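You operate a simulated robot arm through the tools that you are given. There is no shell and no other tool. Be economical: measure what you need, move in short steps, check, and stop when the job is done.

You run a simulated two-armed robot. Do the job below in one go: nothing can be reset, and whatever is moved stays where it is left.

## Task
Sponge the powder tub's lid clean, open it and measure out one scoop.
Fine: green sponge back; lay the lid on the low cabinet; into the dosing cup, none beside; scoop back. Set down upright: green scoop. What is to be rubbed or washed off counts as gone when no trace of it is left.
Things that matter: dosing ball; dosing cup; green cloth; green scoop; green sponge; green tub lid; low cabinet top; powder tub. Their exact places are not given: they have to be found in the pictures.

Only the result counts: the job must be done as asked and must still hold three seconds after the hand-in. Knocking over, shifting, dropping, spilling or breaking anything else fails it. Lids that push on must go on centred and level and be pressed home; caps that screw on are set level and turned clockwise until they are tight.

## Robot
Two 7-joint arms with fingered hands on one trunk, on a base that drives. Base frame: it is fixed to the floor where the robot stands at the start and does not move with it; the origin is under the middle of the robot, x ahead of it, y to its left, z up. Units: m, degrees, N and s.
The left shoulder is at the start at [0.057, 0.125, 1.101], the right one opposite. With the tool pointing down near the work surface each hand reaches from about 0.1 to 0.7 m from the robot's upright axis, wherever it stands, measured 20 degrees to its own side. Places, roughly: green tub lid (16x14x5 cm) [0.6, -0.3, 0.8]; low cabinet top [0.7, -0.1, 0.7]. Payload 4 kg a hand.
The TCP of each hand is the grasp point between the finger pads, 0.029 m short of the fingertips. In the tool frame z runs along the fingers and y along their closing line. The gripper opens to 0.1 m. The gripper's body begins 0.034 m behind the TCP. The gripper is a hand of 5 fingers: y runs from the thumb to the fingers, the wrist lies at [-0.015, -0.105, -0.177] in the tool frame, and closing takes about 1.5 s.
Orientation is told as [roll, pitch, yaw] about the base's x, y, z axes, in that order, counted from this pose: with the fingers straight down and the wrist toward the robot, the tool's x, y and z point along [0, 1, 0], [1, 0, 0] and [0, 0, -1] of the base frame.

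## Interface
- The arms move only by the tool move_arm. It takes "left_moves", "right_moves" or both (then of equal length, played together; a hand with none holds still); each is a list of rows, each a list of 6 numbers: the shift along the tool's x, y, z in cm, then the turn, a rotation vector about the tool's x, y, z in degrees. In form: [[tx, ty, tz, wx, wy, wz], ...]. A call has 1 to 12 rows; each row is the pose to reach, as a shift and turn from the pose commanded when the call began, along the tool's axes at that moment. "left_jaw" and "right_jaw" are, for a hand that has rows, the gripper command, from -1 (shut) to 1 (fully open), values between in proportion, set as the call begins (left out, the last holds). A row lasts 0.2 s, in which the tool goes at most 0.05 m and 8.6 degrees; a call with a longer step from one row to the next is refused whole, and so is a gripper value outside its range. Where a pose cannot be reached the arm comes as near as it can. A force on the tool above 40 N (or 10 N above the force at the start of the call, whichever is more), or a blocked arm, ends the call early, and 0.2 s more pass. Each finger travels about 0.045 m/s and halts on what it meets, pressing with about 31 N; the grip force reading is that of the motor and also rises with nothing between the fingers. The clock runs only during rows and for 0.2 s after the last one: add rows that repeat a pose to give the fingers time. The reply holds the time, the measured pose of the TCP, the force on the tool along the base axes, the opening and the grip force, in the units named above and with some noise, with the torque about the TCP (base axes, N m) and any sound that the robot's microphone picked up, and new pictures: "show" is both (left out), scene, wrist or none (wrist: the cameras of the hands that moved).
- Cameras (640 x 400 px; columns grow to the right, rows downward): "scene" is now at [0.1447, -0.045, 1.233]; the picture's right is [-0.44, -0.90, 0.00], its down [-0.48, 0.24, -0.84] and it looks along [0.76, -0.37, -0.54] (base axes); focal length 214 px, centre (320, 200). "left" rides on the left gripper at [-0.066, -0.086, -0.121] in its tool frame; the picture's right is [-0.76, -0.31, 0.58], its down [0.59, -0.70, 0.40] and it looks along [0.28, 0.64, 0.71] (tool axes); focal length 247 px, centre (320, 200). "right" rides on the right gripper at [0.066, -0.086, -0.121] in its tool frame; the picture's right is [-0.76, 0.31, -0.58], its down [-0.59, -0.70, 0.40] and it looks along [-0.28, 0.64, 0.71] (tool axes); focal length 247 px, centre (320, 200).
- slide_trunk(by): slides the trunk up (or, below 0, down) by that many m; the arms and the scene camera ride with it, the base frame stays. It gives what a move gives, with no picture.
- roll_base(legs): drives the robot by 1 to 6 legs, each [ahead, turn to the left] in m and degrees, along the robot's own axes; the way and the turn of a leg run together, so that a leg with both is an arc; at most 1.5 m and 180 degrees a leg. The arms and the cameras ride along, it lands a little off, and it stops where it bumps. It gives what a move gives, and a new picture of the scene camera.
- move_fingers(index, middle, ring, little, thumb_bend, thumb_turn, hand): sets how far each is bent, from 0 (flat) to 1 (curled in); at 0.3 the hand is open as for a grip, at 0.7 the pads meet at the TCP. One left out holds its place. A second passes; each finger stops where it meets its share of the squeeze, and holds until it gets a number again. A gripper value or a shape takes the hand back. It gives what a move gives, with no picture; readings hold the bend of each and the force on index, middle, ring, little, thumb and palm. thumb_turn goes from beside the hand (0) to across from the fingers (1), as for a grip.
- grasp_type(shape, hand): the hand has 5 fingers and takes this shape, open, in about a second: jaw (thumb against the fingers, like two jaws); tri (thumb and two fingers); tip (a fingertip pinch); poke (one finger out to press); point (the index stretched); flat (the hand flat); cup (the hand cupped); fist (a fist). The gripper value then closes the fingers along that shape, each until it touches; the sizes above hold for jaw. It gives what a move gives, with no picture.
- pan_tilt(pan, tilt): turns the head with the scene camera to pan (to the left, within 80 degrees either way) and tilt (down, from -29 to 69), counted from straight ahead of the robot. It gives what a move gives, and a new picture of the scene camera.
- measure_at(camera, pixels): for up to 12 pixels [column, row] of the newest picture of that camera ("zoom" is the newest enlarged one), the place [x, y, z] in the base frame of the surface seen there, good to about 0.002 m, but the place of the scene camera against the robot may be out by one fixed shift of up to 0.012 m in any direction. It takes no simulated time.
- zoom(camera, box): a new picture of the part [left, top, right, bottom] of that camera's present view, enlarged. It takes no simulated time.
- job_done(): hands the job in; it is judged then, once.

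Go step by step. Measure first, check grasps and placings, and put right what went wrong. The budget is 80 turns and 260 pictures, counting those below and the enlarged ones. Unless the task says otherwise, let go and move clear before handing in, and close with one line.

The tools are called after "Call:" by a JSON object that holds its "fn" and its "kwargs". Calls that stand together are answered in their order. move_arm: Moves the arms, as the interface text tells. Its arguments: {"type":"object","properties":{"left_moves":{"type":"array"},"left_jaw":{"type":"number"},"right_moves":{"type":"array"},"right_jaw":{"type":"number"},"show":{"type":"string","enum":["both","scene","wrist","none"]}},"required":[]} The other tools are called the same way: slide_trunk (by) slides the trunk up or down; grasp_type (shape, hand) gives the hand a shape; move_fingers (index, middle, ring, little, thumb_bend, thumb_turn, hand) moves the fingers one by one; roll_base (legs) drives the base; pan_tilt (pan, tilt) turns the head that bears the scene camera; measure_at (camera, pixels) gives the place of the surface under pixels of a picture; zoom (camera, box) takes an enlarged picture of a part of a camera's view; job_done () hands the job in.

At the start:

```text
t: 0.0
left_eef_pos: [0.5195, -0.0499, 1.1608]
left_ee_rot: [0.0, 0.1, 1.1]
left_force: [0.5, 0.0, -0.3]
left_wrist_torque: [0.0, 0.01, 0.04]
left_finger_gap: 0.0996
left_gripper_force: 0.1
left_shape: jaw
left_bend: [0.3, 0.3, 0.3, 0.3, 0.3, 0.98]
left_finger forces: [0.1, 0.1, 0.0, 0.0, 0.0, 0.0]
right_eef_pos: [0.4653, -0.4386, 1.1614]
right_ee_rot: [0.0, -0.1, 1.1]
right_force: [-0.7, -0.5, 0.0]
right_wrist_torque: [0.02, 0.0, 0.0]
right_finger_gap: 0.0998
right_gripper_force: 0.1
right_shape: jaw
right_bend: [0.3, 0.3, 0.3, 0.3, 0.3, 0.98]
right_finger forces: [0.0, 0.0, 0.0, 0.0, 0.0, 0.0]
trunk travel left (down, up): [-0.3, 0.447]
robot x, y, heading: [-0.0012, 0.0017, -0.2]
head pan, tilt: [-26.1, 32.6]
```

scene: 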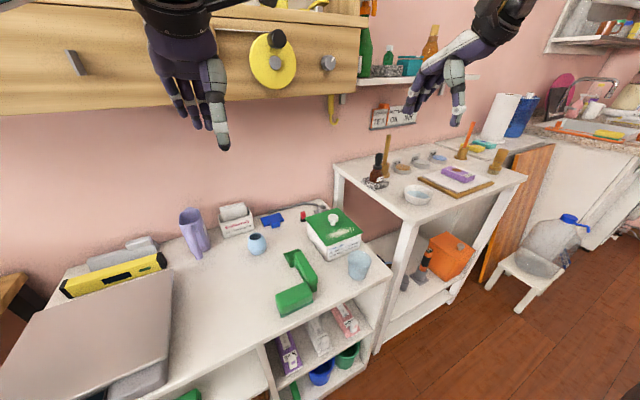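
right: 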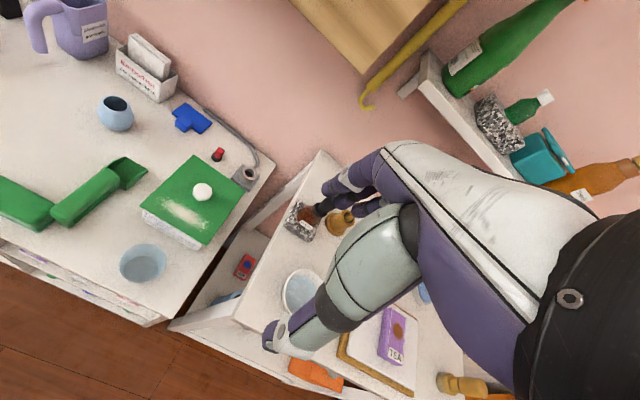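
left: 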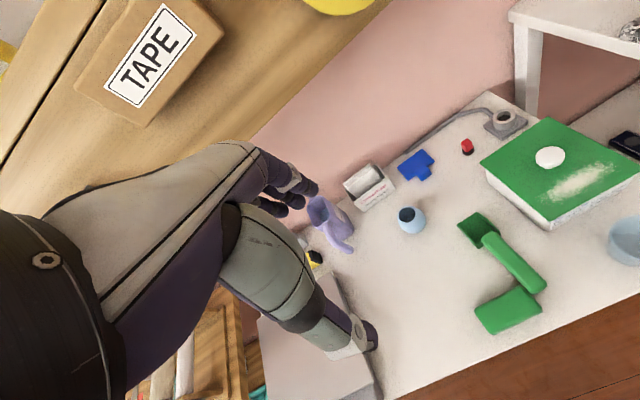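

The scene shows the green-lidded tub at about (333,230), with the scoop and a green block at (297,285) and a bluish cup at (359,263). I'll zoom in on these and measure them.

Call:
{"fn": "zoom", "kwargs": {"camera": "scene", "box": [230, 190, 400, 320]}}

Call:
{"fn": "zoom", "kwargs": {"camera": "left", "box": [380, 80, 640, 350]}}

Call:
{"fn": "measure_at", "kwargs": {"camera": "scene", "pixels": [[333, 217], [310, 220], [340, 210], [360, 231], [328, 245], [359, 255], [360, 275], [296, 296], [305, 270], [292, 258], [257, 240], [230, 310]]}}

Call:
{"fn": "measure_at", "kwargs": {"camera": "left", "pixels": [[478, 232], [466, 222], [490, 218], [500, 255], [520, 265], [541, 287], [508, 310], [480, 312], [525, 330], [550, 156], [580, 182], [620, 240]]}}

```text
3.08 times, centred on (315, 255) of scene
```

zoom: 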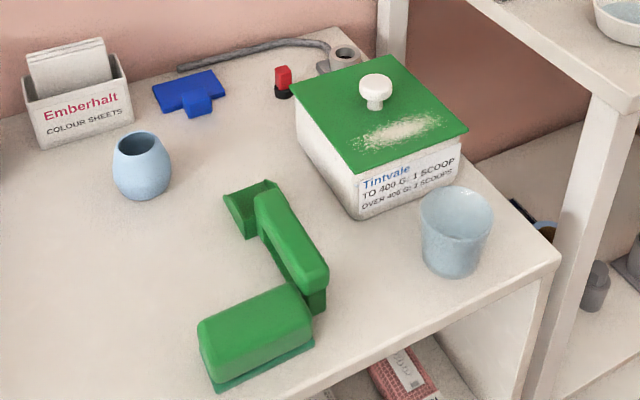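

```text
1.48 times, centred on (510, 215) of left
```

zoom: 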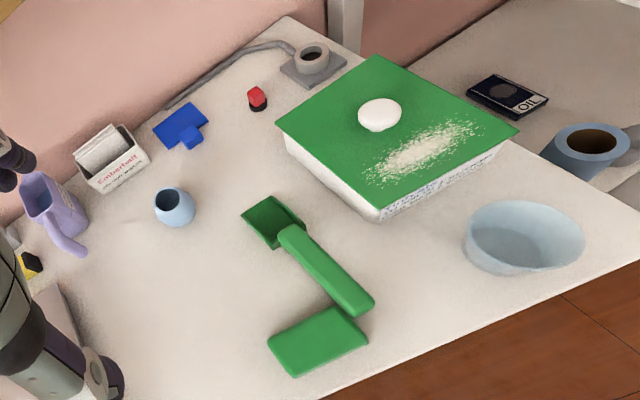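

```text
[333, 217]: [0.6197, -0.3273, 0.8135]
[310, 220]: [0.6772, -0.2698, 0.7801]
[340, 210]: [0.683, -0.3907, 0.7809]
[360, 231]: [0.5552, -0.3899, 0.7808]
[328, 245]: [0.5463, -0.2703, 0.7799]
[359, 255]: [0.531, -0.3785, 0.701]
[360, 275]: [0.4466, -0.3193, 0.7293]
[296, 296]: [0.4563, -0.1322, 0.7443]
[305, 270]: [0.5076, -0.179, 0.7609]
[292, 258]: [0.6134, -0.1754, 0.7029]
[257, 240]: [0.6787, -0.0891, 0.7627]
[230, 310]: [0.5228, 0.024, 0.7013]
```

```text
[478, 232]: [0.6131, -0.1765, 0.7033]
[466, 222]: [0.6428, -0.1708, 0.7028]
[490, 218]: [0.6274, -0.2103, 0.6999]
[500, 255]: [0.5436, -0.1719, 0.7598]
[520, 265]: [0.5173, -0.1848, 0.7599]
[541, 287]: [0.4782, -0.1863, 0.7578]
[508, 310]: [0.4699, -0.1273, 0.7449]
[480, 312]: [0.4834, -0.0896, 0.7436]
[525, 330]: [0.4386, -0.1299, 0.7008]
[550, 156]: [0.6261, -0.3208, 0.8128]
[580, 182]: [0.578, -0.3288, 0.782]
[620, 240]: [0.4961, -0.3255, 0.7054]
```

The block at (0.46,-0.13) looks like the sponge, the scoop lies at (0.48 to 0.64,-0.18), and the lid carries a white smear. I'll zoom in closer on each for shape detail.

Call:
{"fn": "zoom", "kwargs": {"camera": "left", "box": [440, 200, 560, 345]}}

Call:
{"fn": "zoom", "kwargs": {"camera": "scene", "box": [265, 240, 335, 325]}}

Call:
{"fn": "zoom", "kwargs": {"camera": "right", "box": [0, 130, 270, 320]}}

Call:
{"fn": "measure_at", "kwargs": {"camera": "right", "pixels": [[130, 170], [115, 175], [125, 160], [140, 175], [85, 205], [30, 205], [150, 196], [192, 243], [243, 184], [198, 155], [160, 215], [202, 190]]}}

Call:
{"fn": "measure_at", "kwargs": {"camera": "right", "pixels": [[120, 263], [143, 262], [143, 245], [165, 258], [143, 280], [121, 255], [143, 243], [163, 250]]}}

```text
2.76 times, centred on (500, 272) of left
```

zoom: 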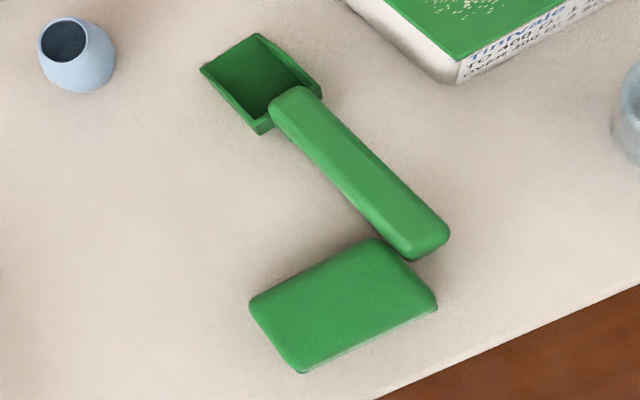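

```text
4.71 times, centred on (300, 282) of scene
```

zoom: 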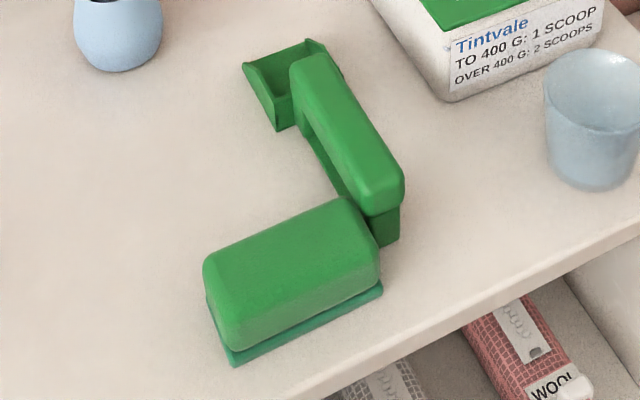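

```text
2.11 times, centred on (135, 225) of right
```

zoom: 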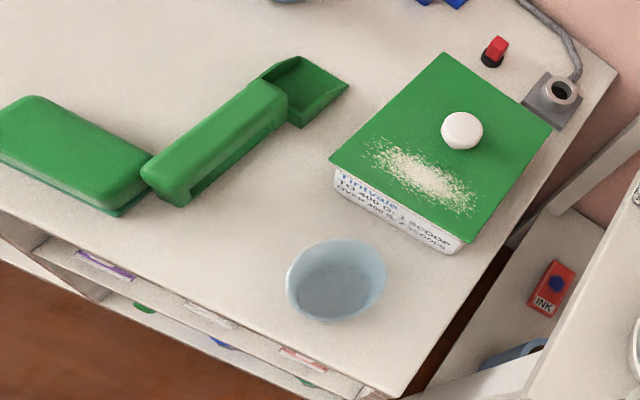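

```text
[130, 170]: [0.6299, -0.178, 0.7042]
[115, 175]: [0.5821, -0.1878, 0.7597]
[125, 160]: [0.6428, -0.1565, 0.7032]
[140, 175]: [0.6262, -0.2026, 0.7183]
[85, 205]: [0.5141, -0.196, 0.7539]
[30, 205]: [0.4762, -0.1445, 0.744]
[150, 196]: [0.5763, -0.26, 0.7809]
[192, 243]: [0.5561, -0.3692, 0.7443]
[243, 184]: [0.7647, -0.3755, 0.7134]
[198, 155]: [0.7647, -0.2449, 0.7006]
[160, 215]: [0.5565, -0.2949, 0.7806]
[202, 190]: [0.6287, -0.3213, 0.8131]
```

```text
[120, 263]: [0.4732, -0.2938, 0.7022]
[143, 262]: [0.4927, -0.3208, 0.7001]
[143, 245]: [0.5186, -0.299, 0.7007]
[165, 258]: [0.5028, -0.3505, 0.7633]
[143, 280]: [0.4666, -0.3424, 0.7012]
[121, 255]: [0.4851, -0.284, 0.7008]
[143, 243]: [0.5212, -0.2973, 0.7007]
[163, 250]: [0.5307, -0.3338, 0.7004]
```

I'll measure the sponge outline and the scoop geometry through a zoomed left view.

Call:
{"fn": "zoom", "kwargs": {"camera": "left", "box": [440, 200, 560, 345]}}

Call:
{"fn": "measure_at", "kwargs": {"camera": "zoom", "pixels": [[262, 302], [303, 358], [425, 300], [372, 250], [340, 305], [250, 306], [240, 310], [290, 370], [440, 312], [435, 255], [405, 250], [440, 235]]}}

Call:
{"fn": "measure_at", "kwargs": {"camera": "zoom", "pixels": [[280, 105], [305, 95], [360, 175], [415, 240], [204, 70], [258, 36], [262, 130], [318, 88], [240, 70], [260, 95], [300, 80], [290, 130]]}}

```text
2.76 times, centred on (500, 272) of left
```

zoom: 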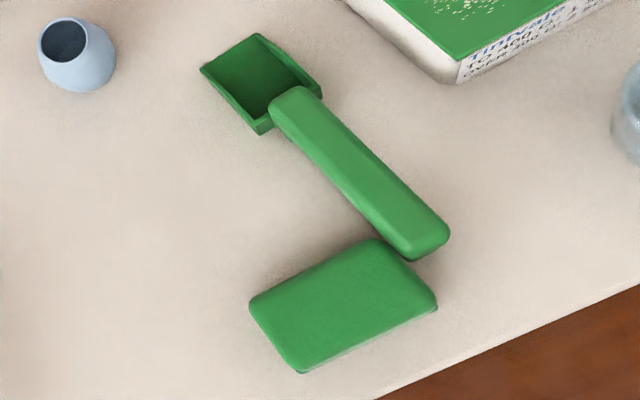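

```text
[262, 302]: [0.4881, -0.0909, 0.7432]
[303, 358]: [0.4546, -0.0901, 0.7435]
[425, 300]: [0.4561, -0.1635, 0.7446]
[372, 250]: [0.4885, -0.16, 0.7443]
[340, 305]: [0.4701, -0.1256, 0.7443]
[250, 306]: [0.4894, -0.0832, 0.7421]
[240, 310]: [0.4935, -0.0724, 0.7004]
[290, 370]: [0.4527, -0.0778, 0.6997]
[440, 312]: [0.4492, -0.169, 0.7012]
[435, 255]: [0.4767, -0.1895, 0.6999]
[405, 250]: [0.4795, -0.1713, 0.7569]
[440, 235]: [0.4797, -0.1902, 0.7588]
```

```text
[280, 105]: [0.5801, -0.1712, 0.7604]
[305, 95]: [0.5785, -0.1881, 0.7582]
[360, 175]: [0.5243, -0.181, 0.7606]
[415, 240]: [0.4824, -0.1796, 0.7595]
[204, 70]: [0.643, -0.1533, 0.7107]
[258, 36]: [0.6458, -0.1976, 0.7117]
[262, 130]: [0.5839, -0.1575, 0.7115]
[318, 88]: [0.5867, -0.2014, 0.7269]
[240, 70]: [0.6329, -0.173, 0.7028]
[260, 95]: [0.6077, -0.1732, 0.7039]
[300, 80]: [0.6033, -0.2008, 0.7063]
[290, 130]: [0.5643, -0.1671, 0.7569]
```

The sponge is centred near (0.470,-0.125) with its top at 0.744. The scoop bar is at y≈-0.18, top 0.76, running x 0.475 to 0.585. Next I'll measure how far the smear extends and the knob's size.

Call:
{"fn": "zoom", "kwargs": {"camera": "right", "box": [130, 145, 250, 255]}}

Call:
{"fn": "zoom", "kwargs": {"camera": "left", "box": [470, 100, 640, 240]}}

```text
3.64 times, centred on (190, 200) of right
```

zoom: 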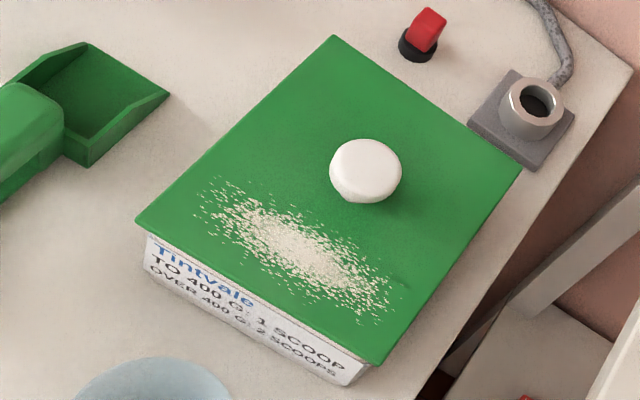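

```text
2.86 times, centred on (555, 170) of left
```

zoom: 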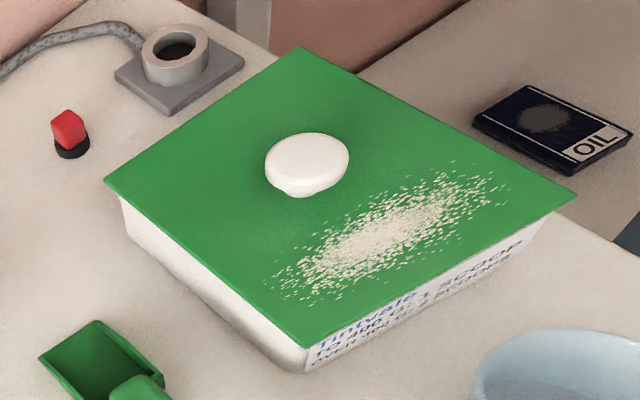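

Call:
{"fn": "measure_at", "kwargs": {"camera": "zoom", "pixels": [[105, 181], [300, 50], [575, 197], [305, 345], [275, 280], [290, 298], [330, 230], [440, 170], [505, 190], [385, 240], [325, 285], [420, 260]]}}

Call:
{"fn": "measure_at", "kwargs": {"camera": "zoom", "pixels": [[270, 160], [307, 138], [346, 160], [305, 190], [290, 190], [307, 160], [495, 210], [460, 175], [270, 265], [155, 80], [120, 75], [240, 62]]}}

```text
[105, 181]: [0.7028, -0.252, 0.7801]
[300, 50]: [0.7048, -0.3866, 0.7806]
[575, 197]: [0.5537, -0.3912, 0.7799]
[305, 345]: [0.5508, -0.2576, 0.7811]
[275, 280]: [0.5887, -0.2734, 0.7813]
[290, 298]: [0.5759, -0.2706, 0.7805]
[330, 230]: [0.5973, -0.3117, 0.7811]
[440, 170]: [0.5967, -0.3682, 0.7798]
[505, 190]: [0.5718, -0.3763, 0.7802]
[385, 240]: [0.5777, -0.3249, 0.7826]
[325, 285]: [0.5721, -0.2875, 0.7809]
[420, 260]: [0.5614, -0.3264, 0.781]
```

```text
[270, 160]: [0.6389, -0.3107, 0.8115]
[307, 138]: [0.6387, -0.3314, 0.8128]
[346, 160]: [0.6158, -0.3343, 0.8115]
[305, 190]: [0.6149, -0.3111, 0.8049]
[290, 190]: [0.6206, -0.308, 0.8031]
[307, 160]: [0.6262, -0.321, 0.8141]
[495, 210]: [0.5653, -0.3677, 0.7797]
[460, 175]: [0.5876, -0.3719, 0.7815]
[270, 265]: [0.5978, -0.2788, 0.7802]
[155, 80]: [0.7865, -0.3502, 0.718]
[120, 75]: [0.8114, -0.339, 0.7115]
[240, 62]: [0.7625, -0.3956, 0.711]
```

The lid spans x 0.551–0.704 and y -0.252 to -0.391 at z 0.78. The smear covers x 0.56–0.60 and y -0.268 to -0.378, and the knob is at (0.627,-0.321). I'll move the right hand above the sponge and clear the left arm to the left.

Call:
{"fn": "move_arm", "kwargs": {"right_moves": [[3.3, 0.1, 3.1, 0, 0, 0.1], [6.6, 0.2, 6.2, 0, 0, 0.2], [9.9, 0.3, 9.3, 0, 0, 0.4], [13.1, 0.45, 12.4, 0, 0, 0.5], [16.4, 0.6, 15.5, 0, 0, 0.6], [19.7, 0.7, 18.6, 0, 0, 0.7], [22.9, 0.8, 21.7, 0, 0, 0.8], [26.2, 0.9, 24.8, 0, 0, 0.9], [29.5, 1.0, 27.9, 0, 0, 1.0], [32.7, 1.1, 31, 0, 0, 1.1], [32.7, 1.1, 31, 0, 0, 1.1]], "left_moves": [[3, 0, 0, 0, 0, 0], [6, -1, 0, 0, 0, 0], [9, -2, 0, 0, 0, 0], [12, -3, 0, 0, 0, 0], [15, -4, 0, 0, 0, 0], [18, -5, 0, 0, 0, 0], [21, -6, 0, 0, 0, 0], [24, -7, 0, 0, 0, 0], [27, -8, 0, 0, 0, 0], [30, -9, 0, 0, 0, 0], [30, -9, 0, 0, 0, 0]], "right_jaw": 1}}

```text
t: 2.4
left_eef_pos: [0.422, 0.2505, 1.1622]
left_ee_rot: [0.0, 0.1, 1.1]
left_force: [-0.2, 0.4, 0.2]
left_wrist_torque: [0.01, 0.0, -0.03]
left_finger_gap: 0.0997
left_gripper_force: 0.1
left_shape: jaw
left_bend: [0.3, 0.3, 0.3, 0.3, 0.3, 0.98]
left_finger forces: [0.0, 0.0, 0.0, 0.0, 0.0, 0.0]
right_eef_pos: [0.4683, -0.1124, 0.8509]
right_ee_rot: [0.0, 0.0, 0.0]
right_force: [0.3, 0.4, -0.5]
right_wrist_torque: [-0.03, 0.04, 0.01]
right_finger_gap: 0.0998
right_gripper_force: 0.2
right_shape: jaw
right_bend: [0.3, 0.3, 0.3, 0.3, 0.3, 0.98]
right_finger forces: [0.0, 0.0, 0.1, 0.0, 0.0, 0.1]
trunk travel left (down, up): [-0.3, 0.447]
robot x, y, heading: [0.0008, 0.0011, 0.0]
head pan, tilt: [-26.1, 32.6]
```

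scene: 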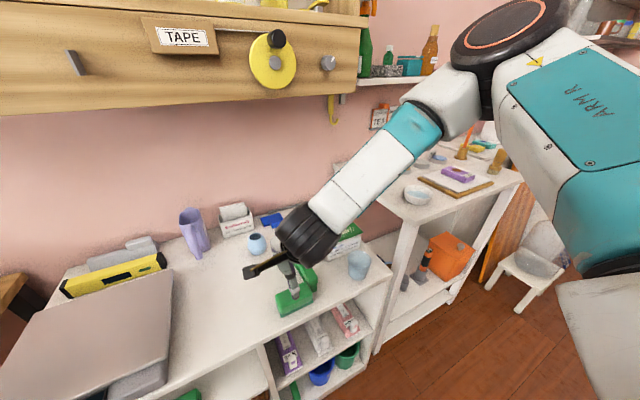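
right: 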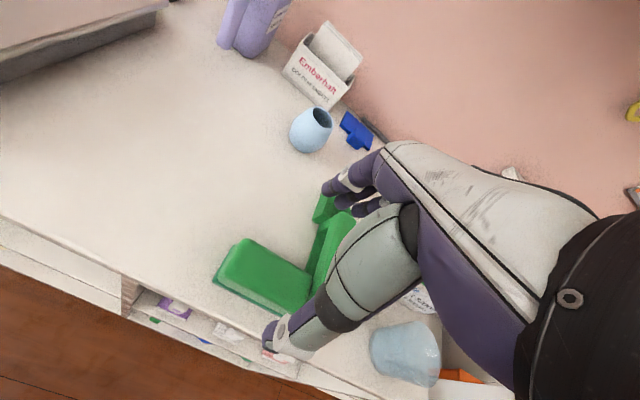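
left: 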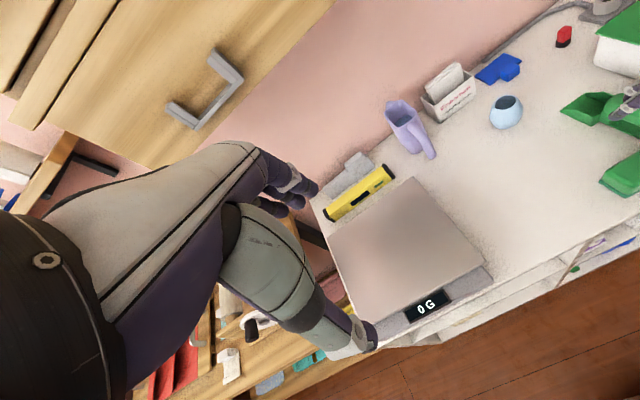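

The right hand hovers over the sponge. I'll look from the left camera to see how the fingers line up with the sponge and scoop.

Call:
{"fn": "zoom", "kwargs": {"camera": "right", "box": [180, 130, 460, 370]}}

Call:
{"fn": "zoom", "kwargs": {"camera": "scene", "box": [230, 190, 400, 320]}}

Call:
{"fn": "measure_at", "kwargs": {"camera": "right", "pixels": [[328, 187], [352, 200], [372, 208], [385, 205], [270, 330], [290, 345], [400, 340], [405, 325], [372, 345], [438, 345], [400, 385]]}}

```text
1.67 times, centred on (320, 250) of right
```

zoom: 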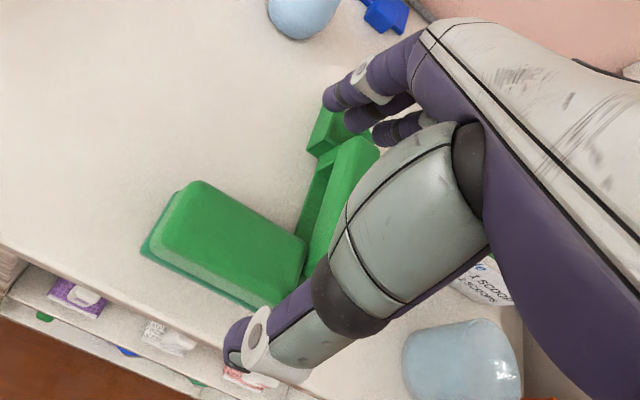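

```text
3.08 times, centred on (315, 255) of scene
```

zoom: 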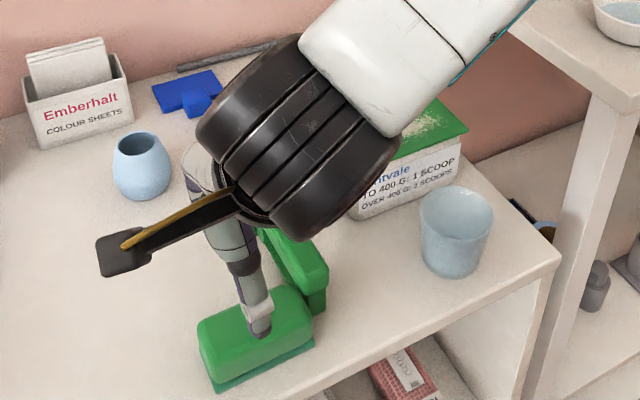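

```text
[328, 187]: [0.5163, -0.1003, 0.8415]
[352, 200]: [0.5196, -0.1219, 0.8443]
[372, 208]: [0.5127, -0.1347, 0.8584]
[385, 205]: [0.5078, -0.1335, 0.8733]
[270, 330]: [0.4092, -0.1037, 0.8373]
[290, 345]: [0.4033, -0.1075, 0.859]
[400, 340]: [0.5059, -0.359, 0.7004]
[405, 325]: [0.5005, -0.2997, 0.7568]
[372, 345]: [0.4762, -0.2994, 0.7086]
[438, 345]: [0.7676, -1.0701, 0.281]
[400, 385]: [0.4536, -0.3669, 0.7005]
```

The index, middle and ring fingers spread toward -y (y -0.10, -0.12, -0.135), so I'll shift about 1 cm to +y to clear the scoop handle. Then I'll lower and close.

Call:
{"fn": "move_arm", "kwargs": {"right_moves": [[1, 0.2, 3, 0, 0, 0], [1, 0.2, 6, 0, 0, 0], [1, 0.2, 9, 0, 0, 0], [1, 0.2, 11.2, 0, 0, 0], [1, 0.2, 11.2, 0, 0, 0]]}}

```text
t: 3.6
left_eef_pos: [0.4228, 0.2502, 1.1614]
left_ee_rot: [0.0, 0.1, 1.1]
left_force: [0.7, -0.5, 0.5]
left_wrist_torque: [-0.03, 0.01, 0.0]
left_finger_gap: 0.0998
left_gripper_force: 0.1
left_shape: jaw
left_bend: [0.3, 0.3, 0.3, 0.3, 0.3, 0.98]
left_finger forces: [0.0, 0.0, 0.1, 0.0, 0.0, 0.0]
right_eef_pos: [0.4699, -0.1253, 0.7641]
right_ee_rot: [0.0, 0.0, 0.0]
right_force: [0.5, 0.0, -0.9]
right_wrist_torque: [0.0, 0.03, 0.0]
right_finger_gap: 0.0997
right_gripper_force: 0.0
right_shape: jaw
right_bend: [0.3, 0.3, 0.3, 0.3, 0.3, 0.98]
right_finger forces: [0.0, 0.0, 0.0, 0.0, 0.0, 0.0]
right hand out of reach, approached as far as the arm can: row 3, 4, 5
trunk travel left (down, up): [-0.3, 0.447]
robot x, y, heading: [0.0015, 0.0003, 0.0]
head pan, tilt: [-26.1, 32.6]
```

scene: 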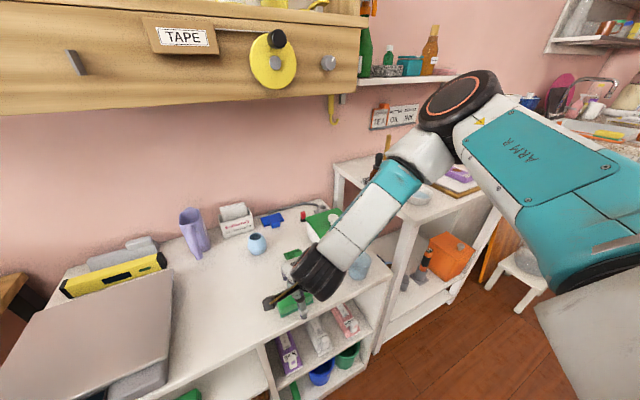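
right: 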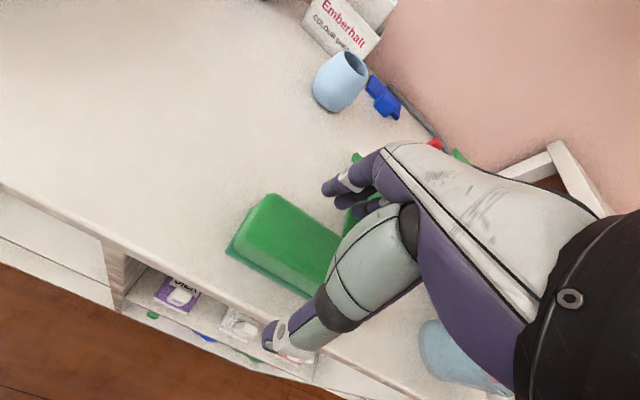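

The right arm couldn't reach low there. It's folded up, and the cabinet is high relative to the shoulder. Raising the trunk should give normal working geometry.

Call:
{"fn": "slide_trunk", "kwargs": {"by": 0.2}}

```text
t: 5.8
left_eef_pos: [0.4233, 0.251, 1.3609]
left_ee_rot: [0.0, 0.1, 1.1]
left_force: [-0.3, -0.2, 0.0]
left_wrist_torque: [-0.02, 0.0, -0.02]
left_finger_gap: 0.0999
left_gripper_force: 0.0
left_shape: jaw
left_bend: [0.3, 0.3, 0.3, 0.3, 0.3, 0.98]
left_finger forces: [0.0, 0.0, 0.0, 0.1, 0.0, 0.0]
right_eef_pos: [0.4704, -0.1263, 1.0088]
right_ee_rot: [0.0, -5.3, 0.0]
right_force: [-0.6, -0.1, 0.3]
right_wrist_torque: [0.0, -0.03, 0.01]
right_finger_gap: 0.0998
right_gripper_force: 0.0
right_shape: jaw
right_bend: [0.3, 0.3, 0.3, 0.3, 0.3, 0.98]
right_finger forces: [0.0, 0.1, 0.0, 0.0, 0.0, 0.0]
trunk travel left (down, up): [-0.5, 0.247]
robot x, y, heading: [-0.0019, -0.0001, -0.1]
head pan, tilt: [-26.1, 32.6]
```

The right pose drifted after the trunk move. I'll send a null move to see what pose is actually commanded.

Call:
{"fn": "move_arm", "kwargs": {"right_moves": [[0, 0, 0, 0, 0, 0], [0, 0, 0, 0, 0, 0]], "show": "none"}}

```text
t: 6.4
left_eef_pos: [0.4225, 0.2512, 1.3602]
left_ee_rot: [0.0, 0.1, 1.1]
left_force: [0.3, 0.2, 0.0]
left_wrist_torque: [-0.03, 0.01, 0.02]
left_finger_gap: 0.0998
left_gripper_force: 0.0
left_shape: jaw
left_bend: [0.3, 0.3, 0.3, 0.3, 0.3, 0.98]
left_finger forces: [0.0, 0.0, 0.0, 0.1, 0.1, 0.1]
right_eef_pos: [0.4706, -0.1275, 1.0071]
right_ee_rot: [0.1, -5.2, 0.1]
right_force: [-0.4, 0.2, 0.3]
right_wrist_torque: [0.0, -0.03, 0.0]
right_finger_gap: 0.0995
right_gripper_force: 0.1
right_shape: jaw
right_bend: [0.3, 0.3, 0.3, 0.3, 0.3, 0.98]
right_finger forces: [0.0, 0.1, 0.0, 0.0, 0.0, 0.0]
trunk travel left (down, up): [-0.5, 0.247]
robot x, y, heading: [0.0002, 0.0021, 0.0]
head pan, tilt: [-26.1, 32.6]
```

Call:
{"fn": "move_arm", "kwargs": {"right_moves": [[0.5, -0.4, 4, 2, 0, 0], [1.2, -0.8, 8, 4, 0, 0], [1.8, -1.2, 12, 5.2, 0, 0], [2.5, -1.5, 16, 5.2, 0, 0], [2.5, -1.86, 20.4, 5.2, 0, 0], [2.5, -1.86, 20.4, 5.2, 0, 0]]}}

```text
t: 7.8
left_eef_pos: [0.4229, 0.2497, 1.3614]
left_ee_rot: [0.0, 0.1, 1.1]
left_force: [-0.7, -0.7, 0.1]
left_wrist_torque: [-0.02, 0.01, -0.01]
left_finger_gap: 0.0998
left_gripper_force: 0.0
left_shape: jaw
left_bend: [0.3, 0.3, 0.3, 0.3, 0.3, 0.98]
left_finger forces: [0.1, 0.0, 0.0, 0.0, 0.0, 0.0]
right_eef_pos: [0.4465, -0.1851, 0.9469]
right_ee_rot: [0.1, 0.1, 0.1]
right_force: [-0.3, -0.1, 0.5]
right_wrist_torque: [0.03, 0.0, 0.01]
right_finger_gap: 0.1
right_gripper_force: 0.0
right_shape: jaw
right_bend: [0.3, 0.3, 0.3, 0.3, 0.3, 0.98]
right_finger forces: [0.0, 0.0, 0.0, 0.0, 0.1, 0.0]
right hand out of reach, approached as far as the arm can: row 1, 2, 3, 4, 5, 6
trunk travel left (down, up): [-0.5, 0.247]
robot x, y, heading: [0.0003, -0.0003, -0.1]
head pan, tilt: [-26.1, 32.6]
```

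scene: 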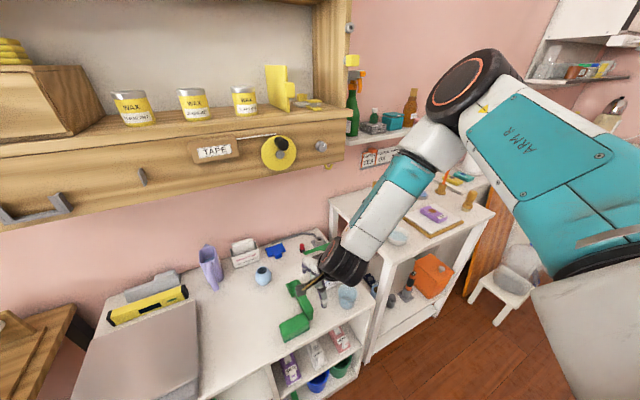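
right: 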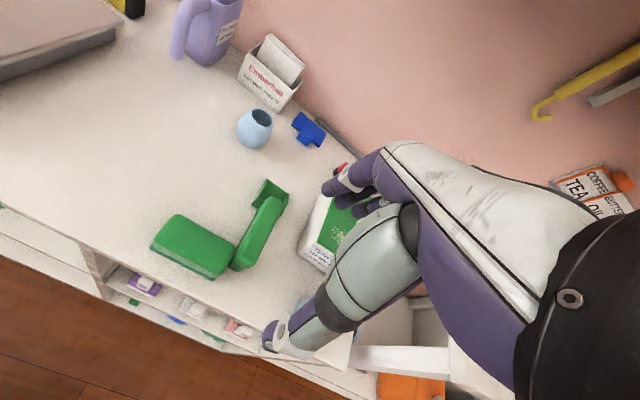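

The higher trunk made reach worse, so lower is the right direction. I'll raise the hand first, then lower the trunk.

Call:
{"fn": "move_arm", "kwargs": {"right_moves": [[0, 0, -4, 0, 0, 0], [0, 0, -8, 0, 0, 0], [0, 0, -12, 0, 0, 0], [0, 0, -16, 0, 0, 0], [0, 0, -20, 0, 0, 0], [0, 0, -24, 0, 0, 0], [0, 0, -26, 0, 0, 0], [0, 0, -26, 0, 0, 0]], "show": "none"}}

Call:
{"fn": "slide_trunk", "kwargs": {"by": -0.33}}

```text
t: 9.6
left_eef_pos: [0.4232, 0.2497, 1.3617]
left_ee_rot: [-0.1, 0.1, 1.0]
left_force: [-0.3, -0.6, -1.1]
left_wrist_torque: [0.02, -0.01, 0.01]
left_finger_gap: 0.0999
left_gripper_force: 0.0
left_shape: jaw
left_bend: [0.3, 0.3, 0.3, 0.3, 0.3, 0.98]
left_finger forces: [0.0, 0.0, 0.1, 0.0, 0.1, 0.0]
right_eef_pos: [0.4473, -0.1864, 1.2073]
right_ee_rot: [0.2, 0.0, 0.1]
right_force: [-0.6, 0.1, 0.3]
right_wrist_torque: [0.02, 0.0, 0.02]
right_finger_gap: 0.0999
right_gripper_force: 0.1
right_shape: jaw
right_bend: [0.3, 0.3, 0.3, 0.3, 0.3, 0.98]
right_finger forces: [0.0, 0.0, 0.0, 0.0, 0.1, 0.0]
trunk travel left (down, up): [-0.5, 0.247]
robot x, y, heading: [-0.0023, 0.0003, -0.2]
head pan, tilt: [-26.1, 32.6]
```

```text
t: 12.8
left_eef_pos: [0.4222, 0.2501, 1.0317]
left_ee_rot: [0.0, 0.0, 1.1]
left_force: [0.6, -0.9, -0.5]
left_wrist_torque: [0.01, -0.02, 0.0]
left_finger_gap: 0.0998
left_gripper_force: 0.1
left_shape: jaw
left_bend: [0.3, 0.3, 0.3, 0.3, 0.3, 0.98]
left_finger forces: [0.0, 0.0, 0.0, 0.0, 0.0, 0.0]
right_eef_pos: [0.4477, -0.1864, 0.8776]
right_ee_rot: [0.0, 0.1, 0.1]
right_force: [0.2, -0.2, -0.5]
right_wrist_torque: [-0.03, -0.01, -0.02]
right_finger_gap: 0.0999
right_gripper_force: 0.1
right_shape: jaw
right_bend: [0.3, 0.3, 0.3, 0.3, 0.3, 0.98]
right_finger forces: [0.0, 0.0, 0.0, 0.0, 0.0, 0.0]
trunk travel left (down, up): [-0.17, 0.577]
robot x, y, heading: [0.0012, 0.0009, -0.1]
head pan, tilt: [-26.1, 32.6]
```

Now I'll move above the sponge and descend: target (0.470,-0.103,0.738) from (0.4477,-0.1864,0.8776).

Call:
{"fn": "move_arm", "kwargs": {"right_moves": [[4, 1, 1, 0, 0, 0], [8.3, 2.2, 2, 0, 0, 0], [8.3, 2.2, 5, 0, 0, 0], [8.3, 2.2, 8, 0, 0, 0], [8.3, 2.2, 11, 0, 0, 0], [8.3, 2.2, 13.9, 0, 0, 0], [8.3, 2.2, 13.9, 0, 0, 0]]}}

```text
t: 14.4
left_eef_pos: [0.4235, 0.2508, 1.0313]
left_ee_rot: [0.0, 0.1, 1.1]
left_force: [0.0, 0.5, 0.3]
left_wrist_torque: [-0.01, 0.0, -0.02]
left_finger_gap: 0.0996
left_gripper_force: 0.2
left_shape: jaw
left_bend: [0.3, 0.3, 0.3, 0.3, 0.3, 0.98]
left_finger forces: [0.0, 0.0, 0.0, 0.0, 0.0, 0.1]
right_eef_pos: [0.4711, -0.1016, 0.7377]
right_ee_rot: [0.3, 0.1, -0.1]
right_force: [-0.7, -0.4, -0.4]
right_wrist_torque: [-0.02, 0.01, -0.01]
right_finger_gap: 0.1
right_gripper_force: 0.1
right_shape: jaw
right_bend: [0.3, 0.3, 0.3, 0.3, 0.3, 0.98]
right_finger forces: [0.1, 0.0, 0.0, 0.1, 0.0, 0.1]
trunk travel left (down, up): [-0.17, 0.577]
robot x, y, heading: [0.0006, 0.0008, 0.1]
head pan, tilt: [-26.1, 32.6]
```

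scene: 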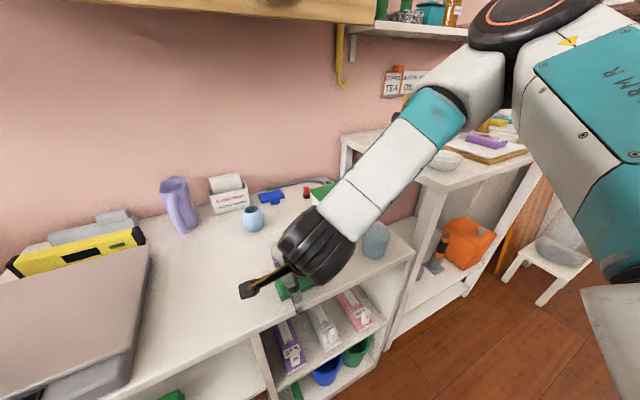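
right: 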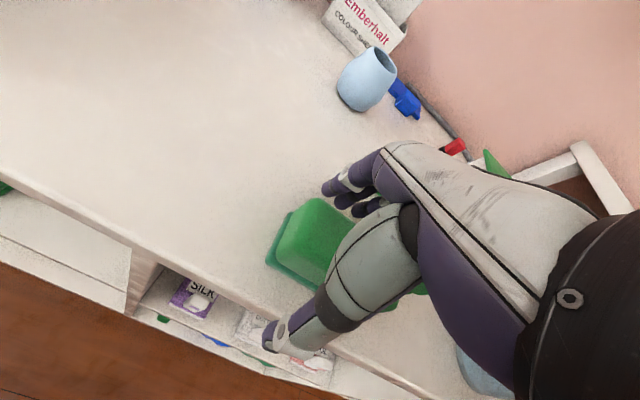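

Reached, and the fingers straddle the sponge. Closing now.

Call:
{"fn": "move_arm", "kwargs": {"right_moves": [[0, 0, 0, 0, 0, 0], [0, 0, 0, 0, 0, 0], [0, 0, 0, 0, 0, 0], [0, 0, 0, 0, 0, 0], [0, 0, 0, 0, 0, 0], [0, 0, 0, 0, 0, 0], [0, 0, 0, 0, 0, 0], [0, 0, 0, 0, 0, 0]], "right_jaw": -0.5}}

```text
t: 16.2
left_eef_pos: [0.4226, 0.25, 1.0319]
left_ee_rot: [0.0, 0.1, 1.1]
left_force: [0.0, -0.7, 0.0]
left_wrist_torque: [-0.02, 0.0, -0.05]
left_finger_gap: 0.0998
left_gripper_force: 0.1
left_shape: jaw
left_bend: [0.3, 0.3, 0.3, 0.3, 0.3, 0.98]
left_finger forces: [0.0, 0.0, 0.0, 0.0, 0.0, 0.0]
right_eef_pos: [0.4715, -0.1029, 0.739]
right_ee_rot: [0.1, 0.1, 0.1]
right_force: [-0.5, -1.9, 0.9]
right_wrist_torque: [-0.02, 0.0, -0.01]
right_finger_gap: 0.0392
right_gripper_force: 30.9
right_shape: jaw
right_bend: [0.47, 0.51, 0.74, 0.55, 0.38, 0.98]
right_finger forces: [16.0, 7.4, 3.5, 1.3, 28.4, 0.1]
trunk travel left (down, up): [-0.17, 0.577]
robot x, y, heading: [-0.0019, -0.0002, 0.1]
head pan, tilt: [-26.1, 32.6]
```

scene: 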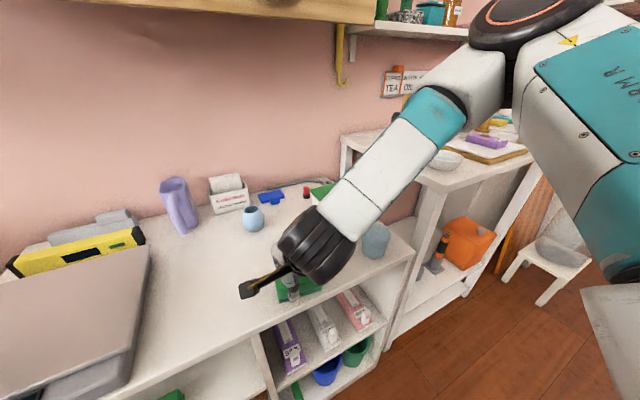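
right: 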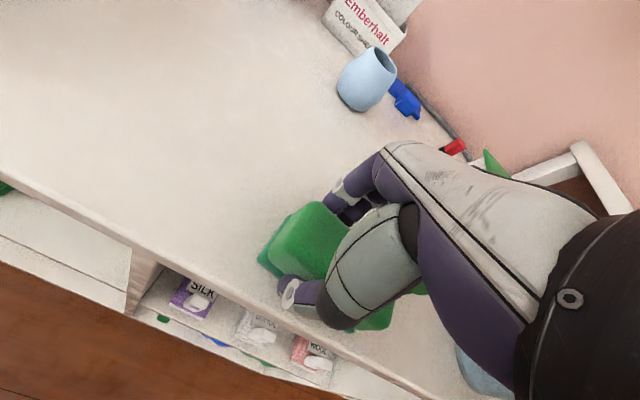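

The sponge is gripped. I'll lift it and look.

Call:
{"fn": "move_arm", "kwargs": {"right_moves": [[0, 0, -3, 0, 0, 0], [0, 0, -6, 0, 0, 0], [0, 0, -9, 0, 0, 0], [0, 0, -12, 0, 0, 0], [0, 0, -12, 0, 0, 0]]}}

Call:
{"fn": "zoom", "kwargs": {"camera": "scene", "box": [210, 170, 420, 320]}}

Call:
{"fn": "zoom", "kwargs": {"camera": "right", "box": [180, 130, 460, 370]}}

```text
t: 17.4
left_eef_pos: [0.4222, 0.2508, 1.0314]
left_ee_rot: [0.0, 0.1, 1.1]
left_force: [-0.2, -0.2, -0.1]
left_wrist_torque: [0.0, -0.01, 0.01]
left_finger_gap: 0.1
left_gripper_force: 0.1
left_shape: jaw
left_bend: [0.3, 0.3, 0.3, 0.3, 0.3, 0.98]
left_finger forces: [0.1, 0.0, 0.0, 0.1, 0.0, 0.1]
right_eef_pos: [0.4707, -0.1026, 0.8582]
right_ee_rot: [0.1, 0.1, 0.2]
right_force: [0.0, -0.5, -0.4]
right_wrist_torque: [-0.02, 0.03, -0.02]
right_finger_gap: 0.0392
right_gripper_force: 30.8
right_shape: jaw
right_bend: [0.47, 0.51, 0.74, 0.55, 0.38, 0.98]
right_finger forces: [16.2, 7.6, 3.4, 1.2, 28.5, 0.0]
trunk travel left (down, up): [-0.17, 0.577]
robot x, y, heading: [0.0004, -0.0004, -0.1]
head pan, tilt: [-26.1, 32.6]
```

scene: 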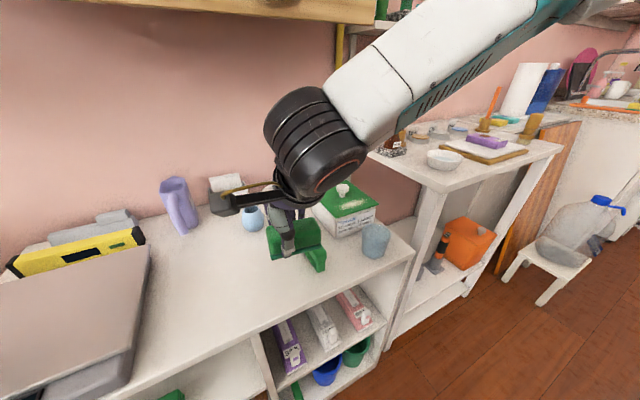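
right: 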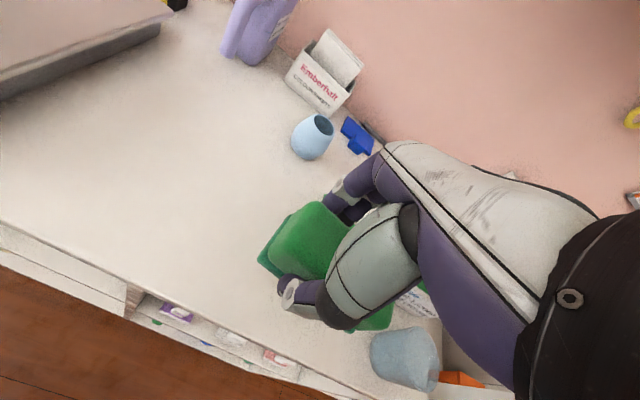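

```text
2.67 times, centred on (315, 245) of scene
```

zoom: 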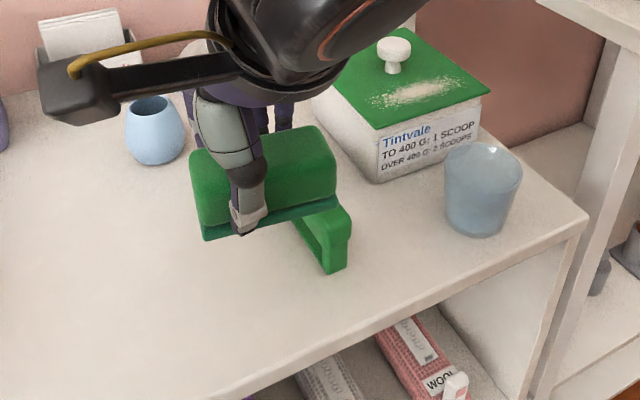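

```text
1.67 times, centred on (320, 250) of right
```

zoom: 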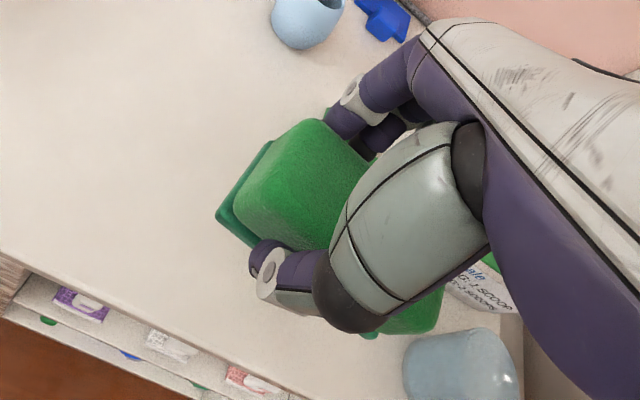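

The sponge is held level and the spot beneath it is clear. I'll carry it above the near edge of the lid.

Call:
{"fn": "move_arm", "kwargs": {"right_moves": [[0, 0, -2, 0, 0, 0], [-3, 2, -2, 0, 0, 0], [-6, 4, -2, 0, 0, 0], [-9, 6, -2, 0, 0, 0], [-12, 8, -2, 0, 0, 0], [-15, 9, -2, 0, 0, 0], [-17.5, 10, -1.5, 0, 0, 0], [-17.5, 10, -1.5, 0, 0, 0]]}}

Call:
{"fn": "zoom", "kwargs": {"camera": "scene", "box": [260, 150, 430, 280]}}

```text
t: 19.2
left_eef_pos: [0.4228, 0.2505, 1.0321]
left_ee_rot: [0.0, 0.0, 1.1]
left_force: [0.0, -0.4, 0.1]
left_wrist_torque: [-0.01, 0.02, -0.03]
left_finger_gap: 0.0996
left_gripper_force: 0.1
left_shape: jaw
left_bend: [0.3, 0.3, 0.3, 0.3, 0.3, 0.98]
left_finger forces: [0.0, 0.0, 0.0, 0.0, 0.1, 0.0]
right_eef_pos: [0.5711, -0.2781, 0.8723]
right_ee_rot: [0.1, 0.1, 0.1]
right_force: [0.3, -0.6, 0.4]
right_wrist_torque: [0.01, -0.03, -0.02]
right_finger_gap: 0.039
right_gripper_force: 30.6
right_shape: jaw
right_bend: [0.47, 0.51, 0.74, 0.55, 0.38, 0.98]
right_finger forces: [16.3, 7.5, 3.5, 1.1, 28.4, 0.0]
trunk travel left (down, up): [-0.17, 0.577]
robot x, y, heading: [-0.0004, 0.0002, -0.0]
head pan, tilt: [-26.1, 32.6]
```

scene: 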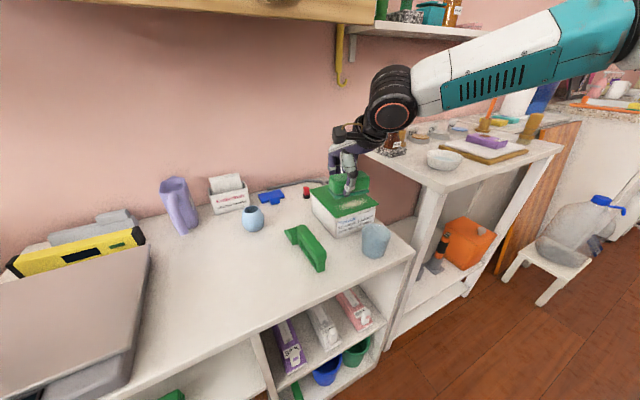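
right: 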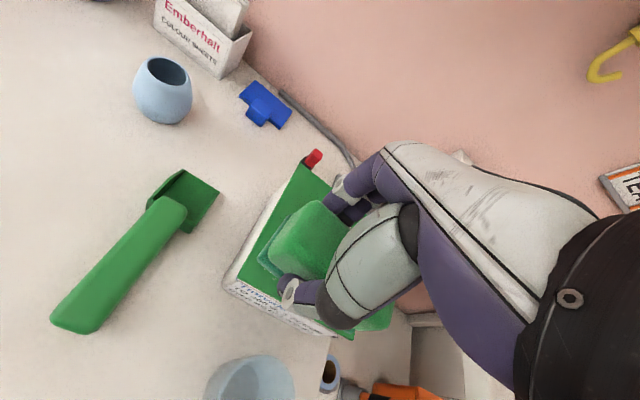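

```text
3.08 times, centred on (345, 215) of scene
```

zoom: 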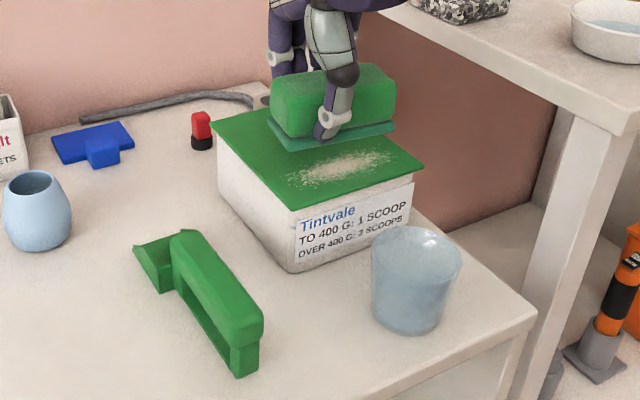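

Positioned over the smear. I'll lower until there's light contact.

Call:
{"fn": "move_arm", "kwargs": {"right_moves": [[0, 0, 2.5, 0, 0, 0], [0, 0, 4.6, 0, 0, 0], [0, 0, 5.0, 0, 0, 0], [0, 0, 5.2, 0, 0, 0], [0, 0, 5.4, 0, 0, 0], [0, 0, 5.6, 0, 0, 0], [0, 0, 5.6, 0, 0, 0]], "show": "none"}}

```text
t: 20.8
left_eef_pos: [0.4228, 0.2492, 1.0319]
left_ee_rot: [0.0, 0.1, 1.1]
left_force: [0.3, -0.1, 0.3]
left_wrist_torque: [0.01, -0.01, 0.01]
left_finger_gap: 0.0998
left_gripper_force: 0.0
left_shape: jaw
left_bend: [0.3, 0.3, 0.3, 0.3, 0.3, 0.98]
left_finger forces: [0.1, 0.0, 0.0, 0.0, 0.0, 0.0]
right_eef_pos: [0.5705, -0.2775, 0.8181]
right_ee_rot: [0.0, 0.0, 0.1]
right_force: [0.2, -1.1, 5.5]
right_wrist_torque: [-0.03, 0.07, 0.02]
right_finger_gap: 0.0393
right_gripper_force: 30.9
right_shape: jaw
right_bend: [0.47, 0.51, 0.74, 0.55, 0.38, 0.98]
right_finger forces: [16.7, 7.9, 3.7, 1.5, 29.3, 0.0]
trunk travel left (down, up): [-0.17, 0.577]
robot x, y, heading: [0.002, 0.0004, 0.2]
head pan, tilt: [-26.1, 32.6]
```

Contact at 5.5 N. I'll rub back and forth along y.

Call:
{"fn": "move_arm", "kwargs": {"right_moves": [[-1.5, 0, 0.1, 0, 0, 0], [-3, 0, 0.1, 0, 0, 0], [-4.5, 0, 0.1, 0, 0, 0], [-3, 0, 0.1, 0, 0, 0], [-1.5, 0, 0.1, 0, 0, 0], [0, 0, 0.1, 0, 0, 0], [1, 0, 0.1, 0, 0, 0], [0, 0.5, 0.1, 0, 0, 0], [-1.5, 0.5, 0.1, 0, 0, 0], [-3, 0.5, 0.1, 0, 0, 0], [-4.5, 0.5, 0.1, 0, 0, 0], [-4.5, 0, 0, 0, 0, 0]]}}

Call:
{"fn": "zoom", "kwargs": {"camera": "scene", "box": [260, 150, 430, 280]}}

```text
t: 23.4
left_eef_pos: [0.4221, 0.2503, 1.0316]
left_ee_rot: [0.0, 0.2, 1.2]
left_force: [-0.3, -0.1, 0.6]
left_wrist_torque: [0.03, 0.0, 0.03]
left_finger_gap: 0.1002
left_gripper_force: 0.0
left_shape: jaw
left_bend: [0.3, 0.3, 0.3, 0.3, 0.3, 0.98]
left_finger forces: [0.0, 0.0, 0.1, 0.0, 0.1, 0.0]
right_eef_pos: [0.5706, -0.3234, 0.816]
right_ee_rot: [0.0, 0.1, 0.0]
right_force: [2.7, 0.6, 5.9]
right_wrist_torque: [0.06, -0.03, 0.01]
right_finger_gap: 0.0402
right_gripper_force: 31.0
right_shape: jaw
right_bend: [0.47, 0.51, 0.74, 0.56, 0.35, 0.96]
right_finger forces: [19.4, 8.7, 4.1, 0.0, 29.2, 0.0]
trunk travel left (down, up): [-0.17, 0.577]
robot x, y, heading: [-0.0019, -0.0005, 0.2]
head pan, tilt: [-26.1, 32.6]
```

scene: 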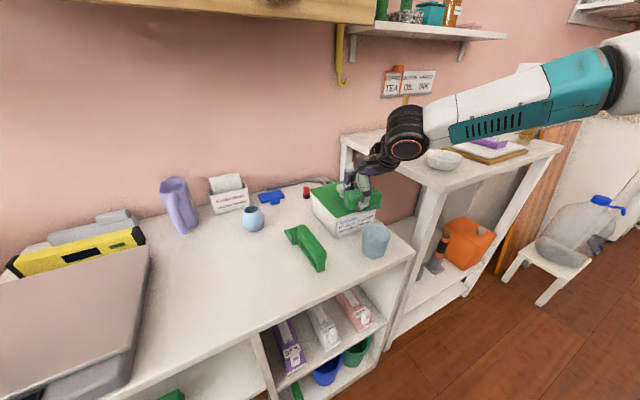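
right: 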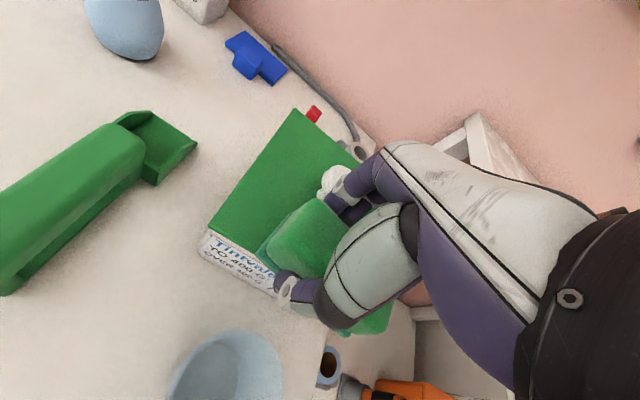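

```text
3.08 times, centred on (345, 215) of scene
```

zoom: 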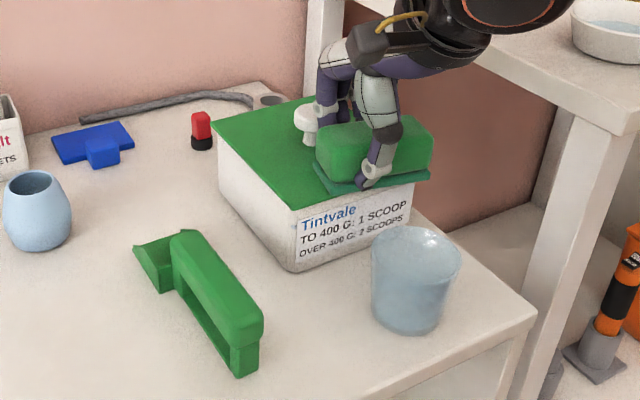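

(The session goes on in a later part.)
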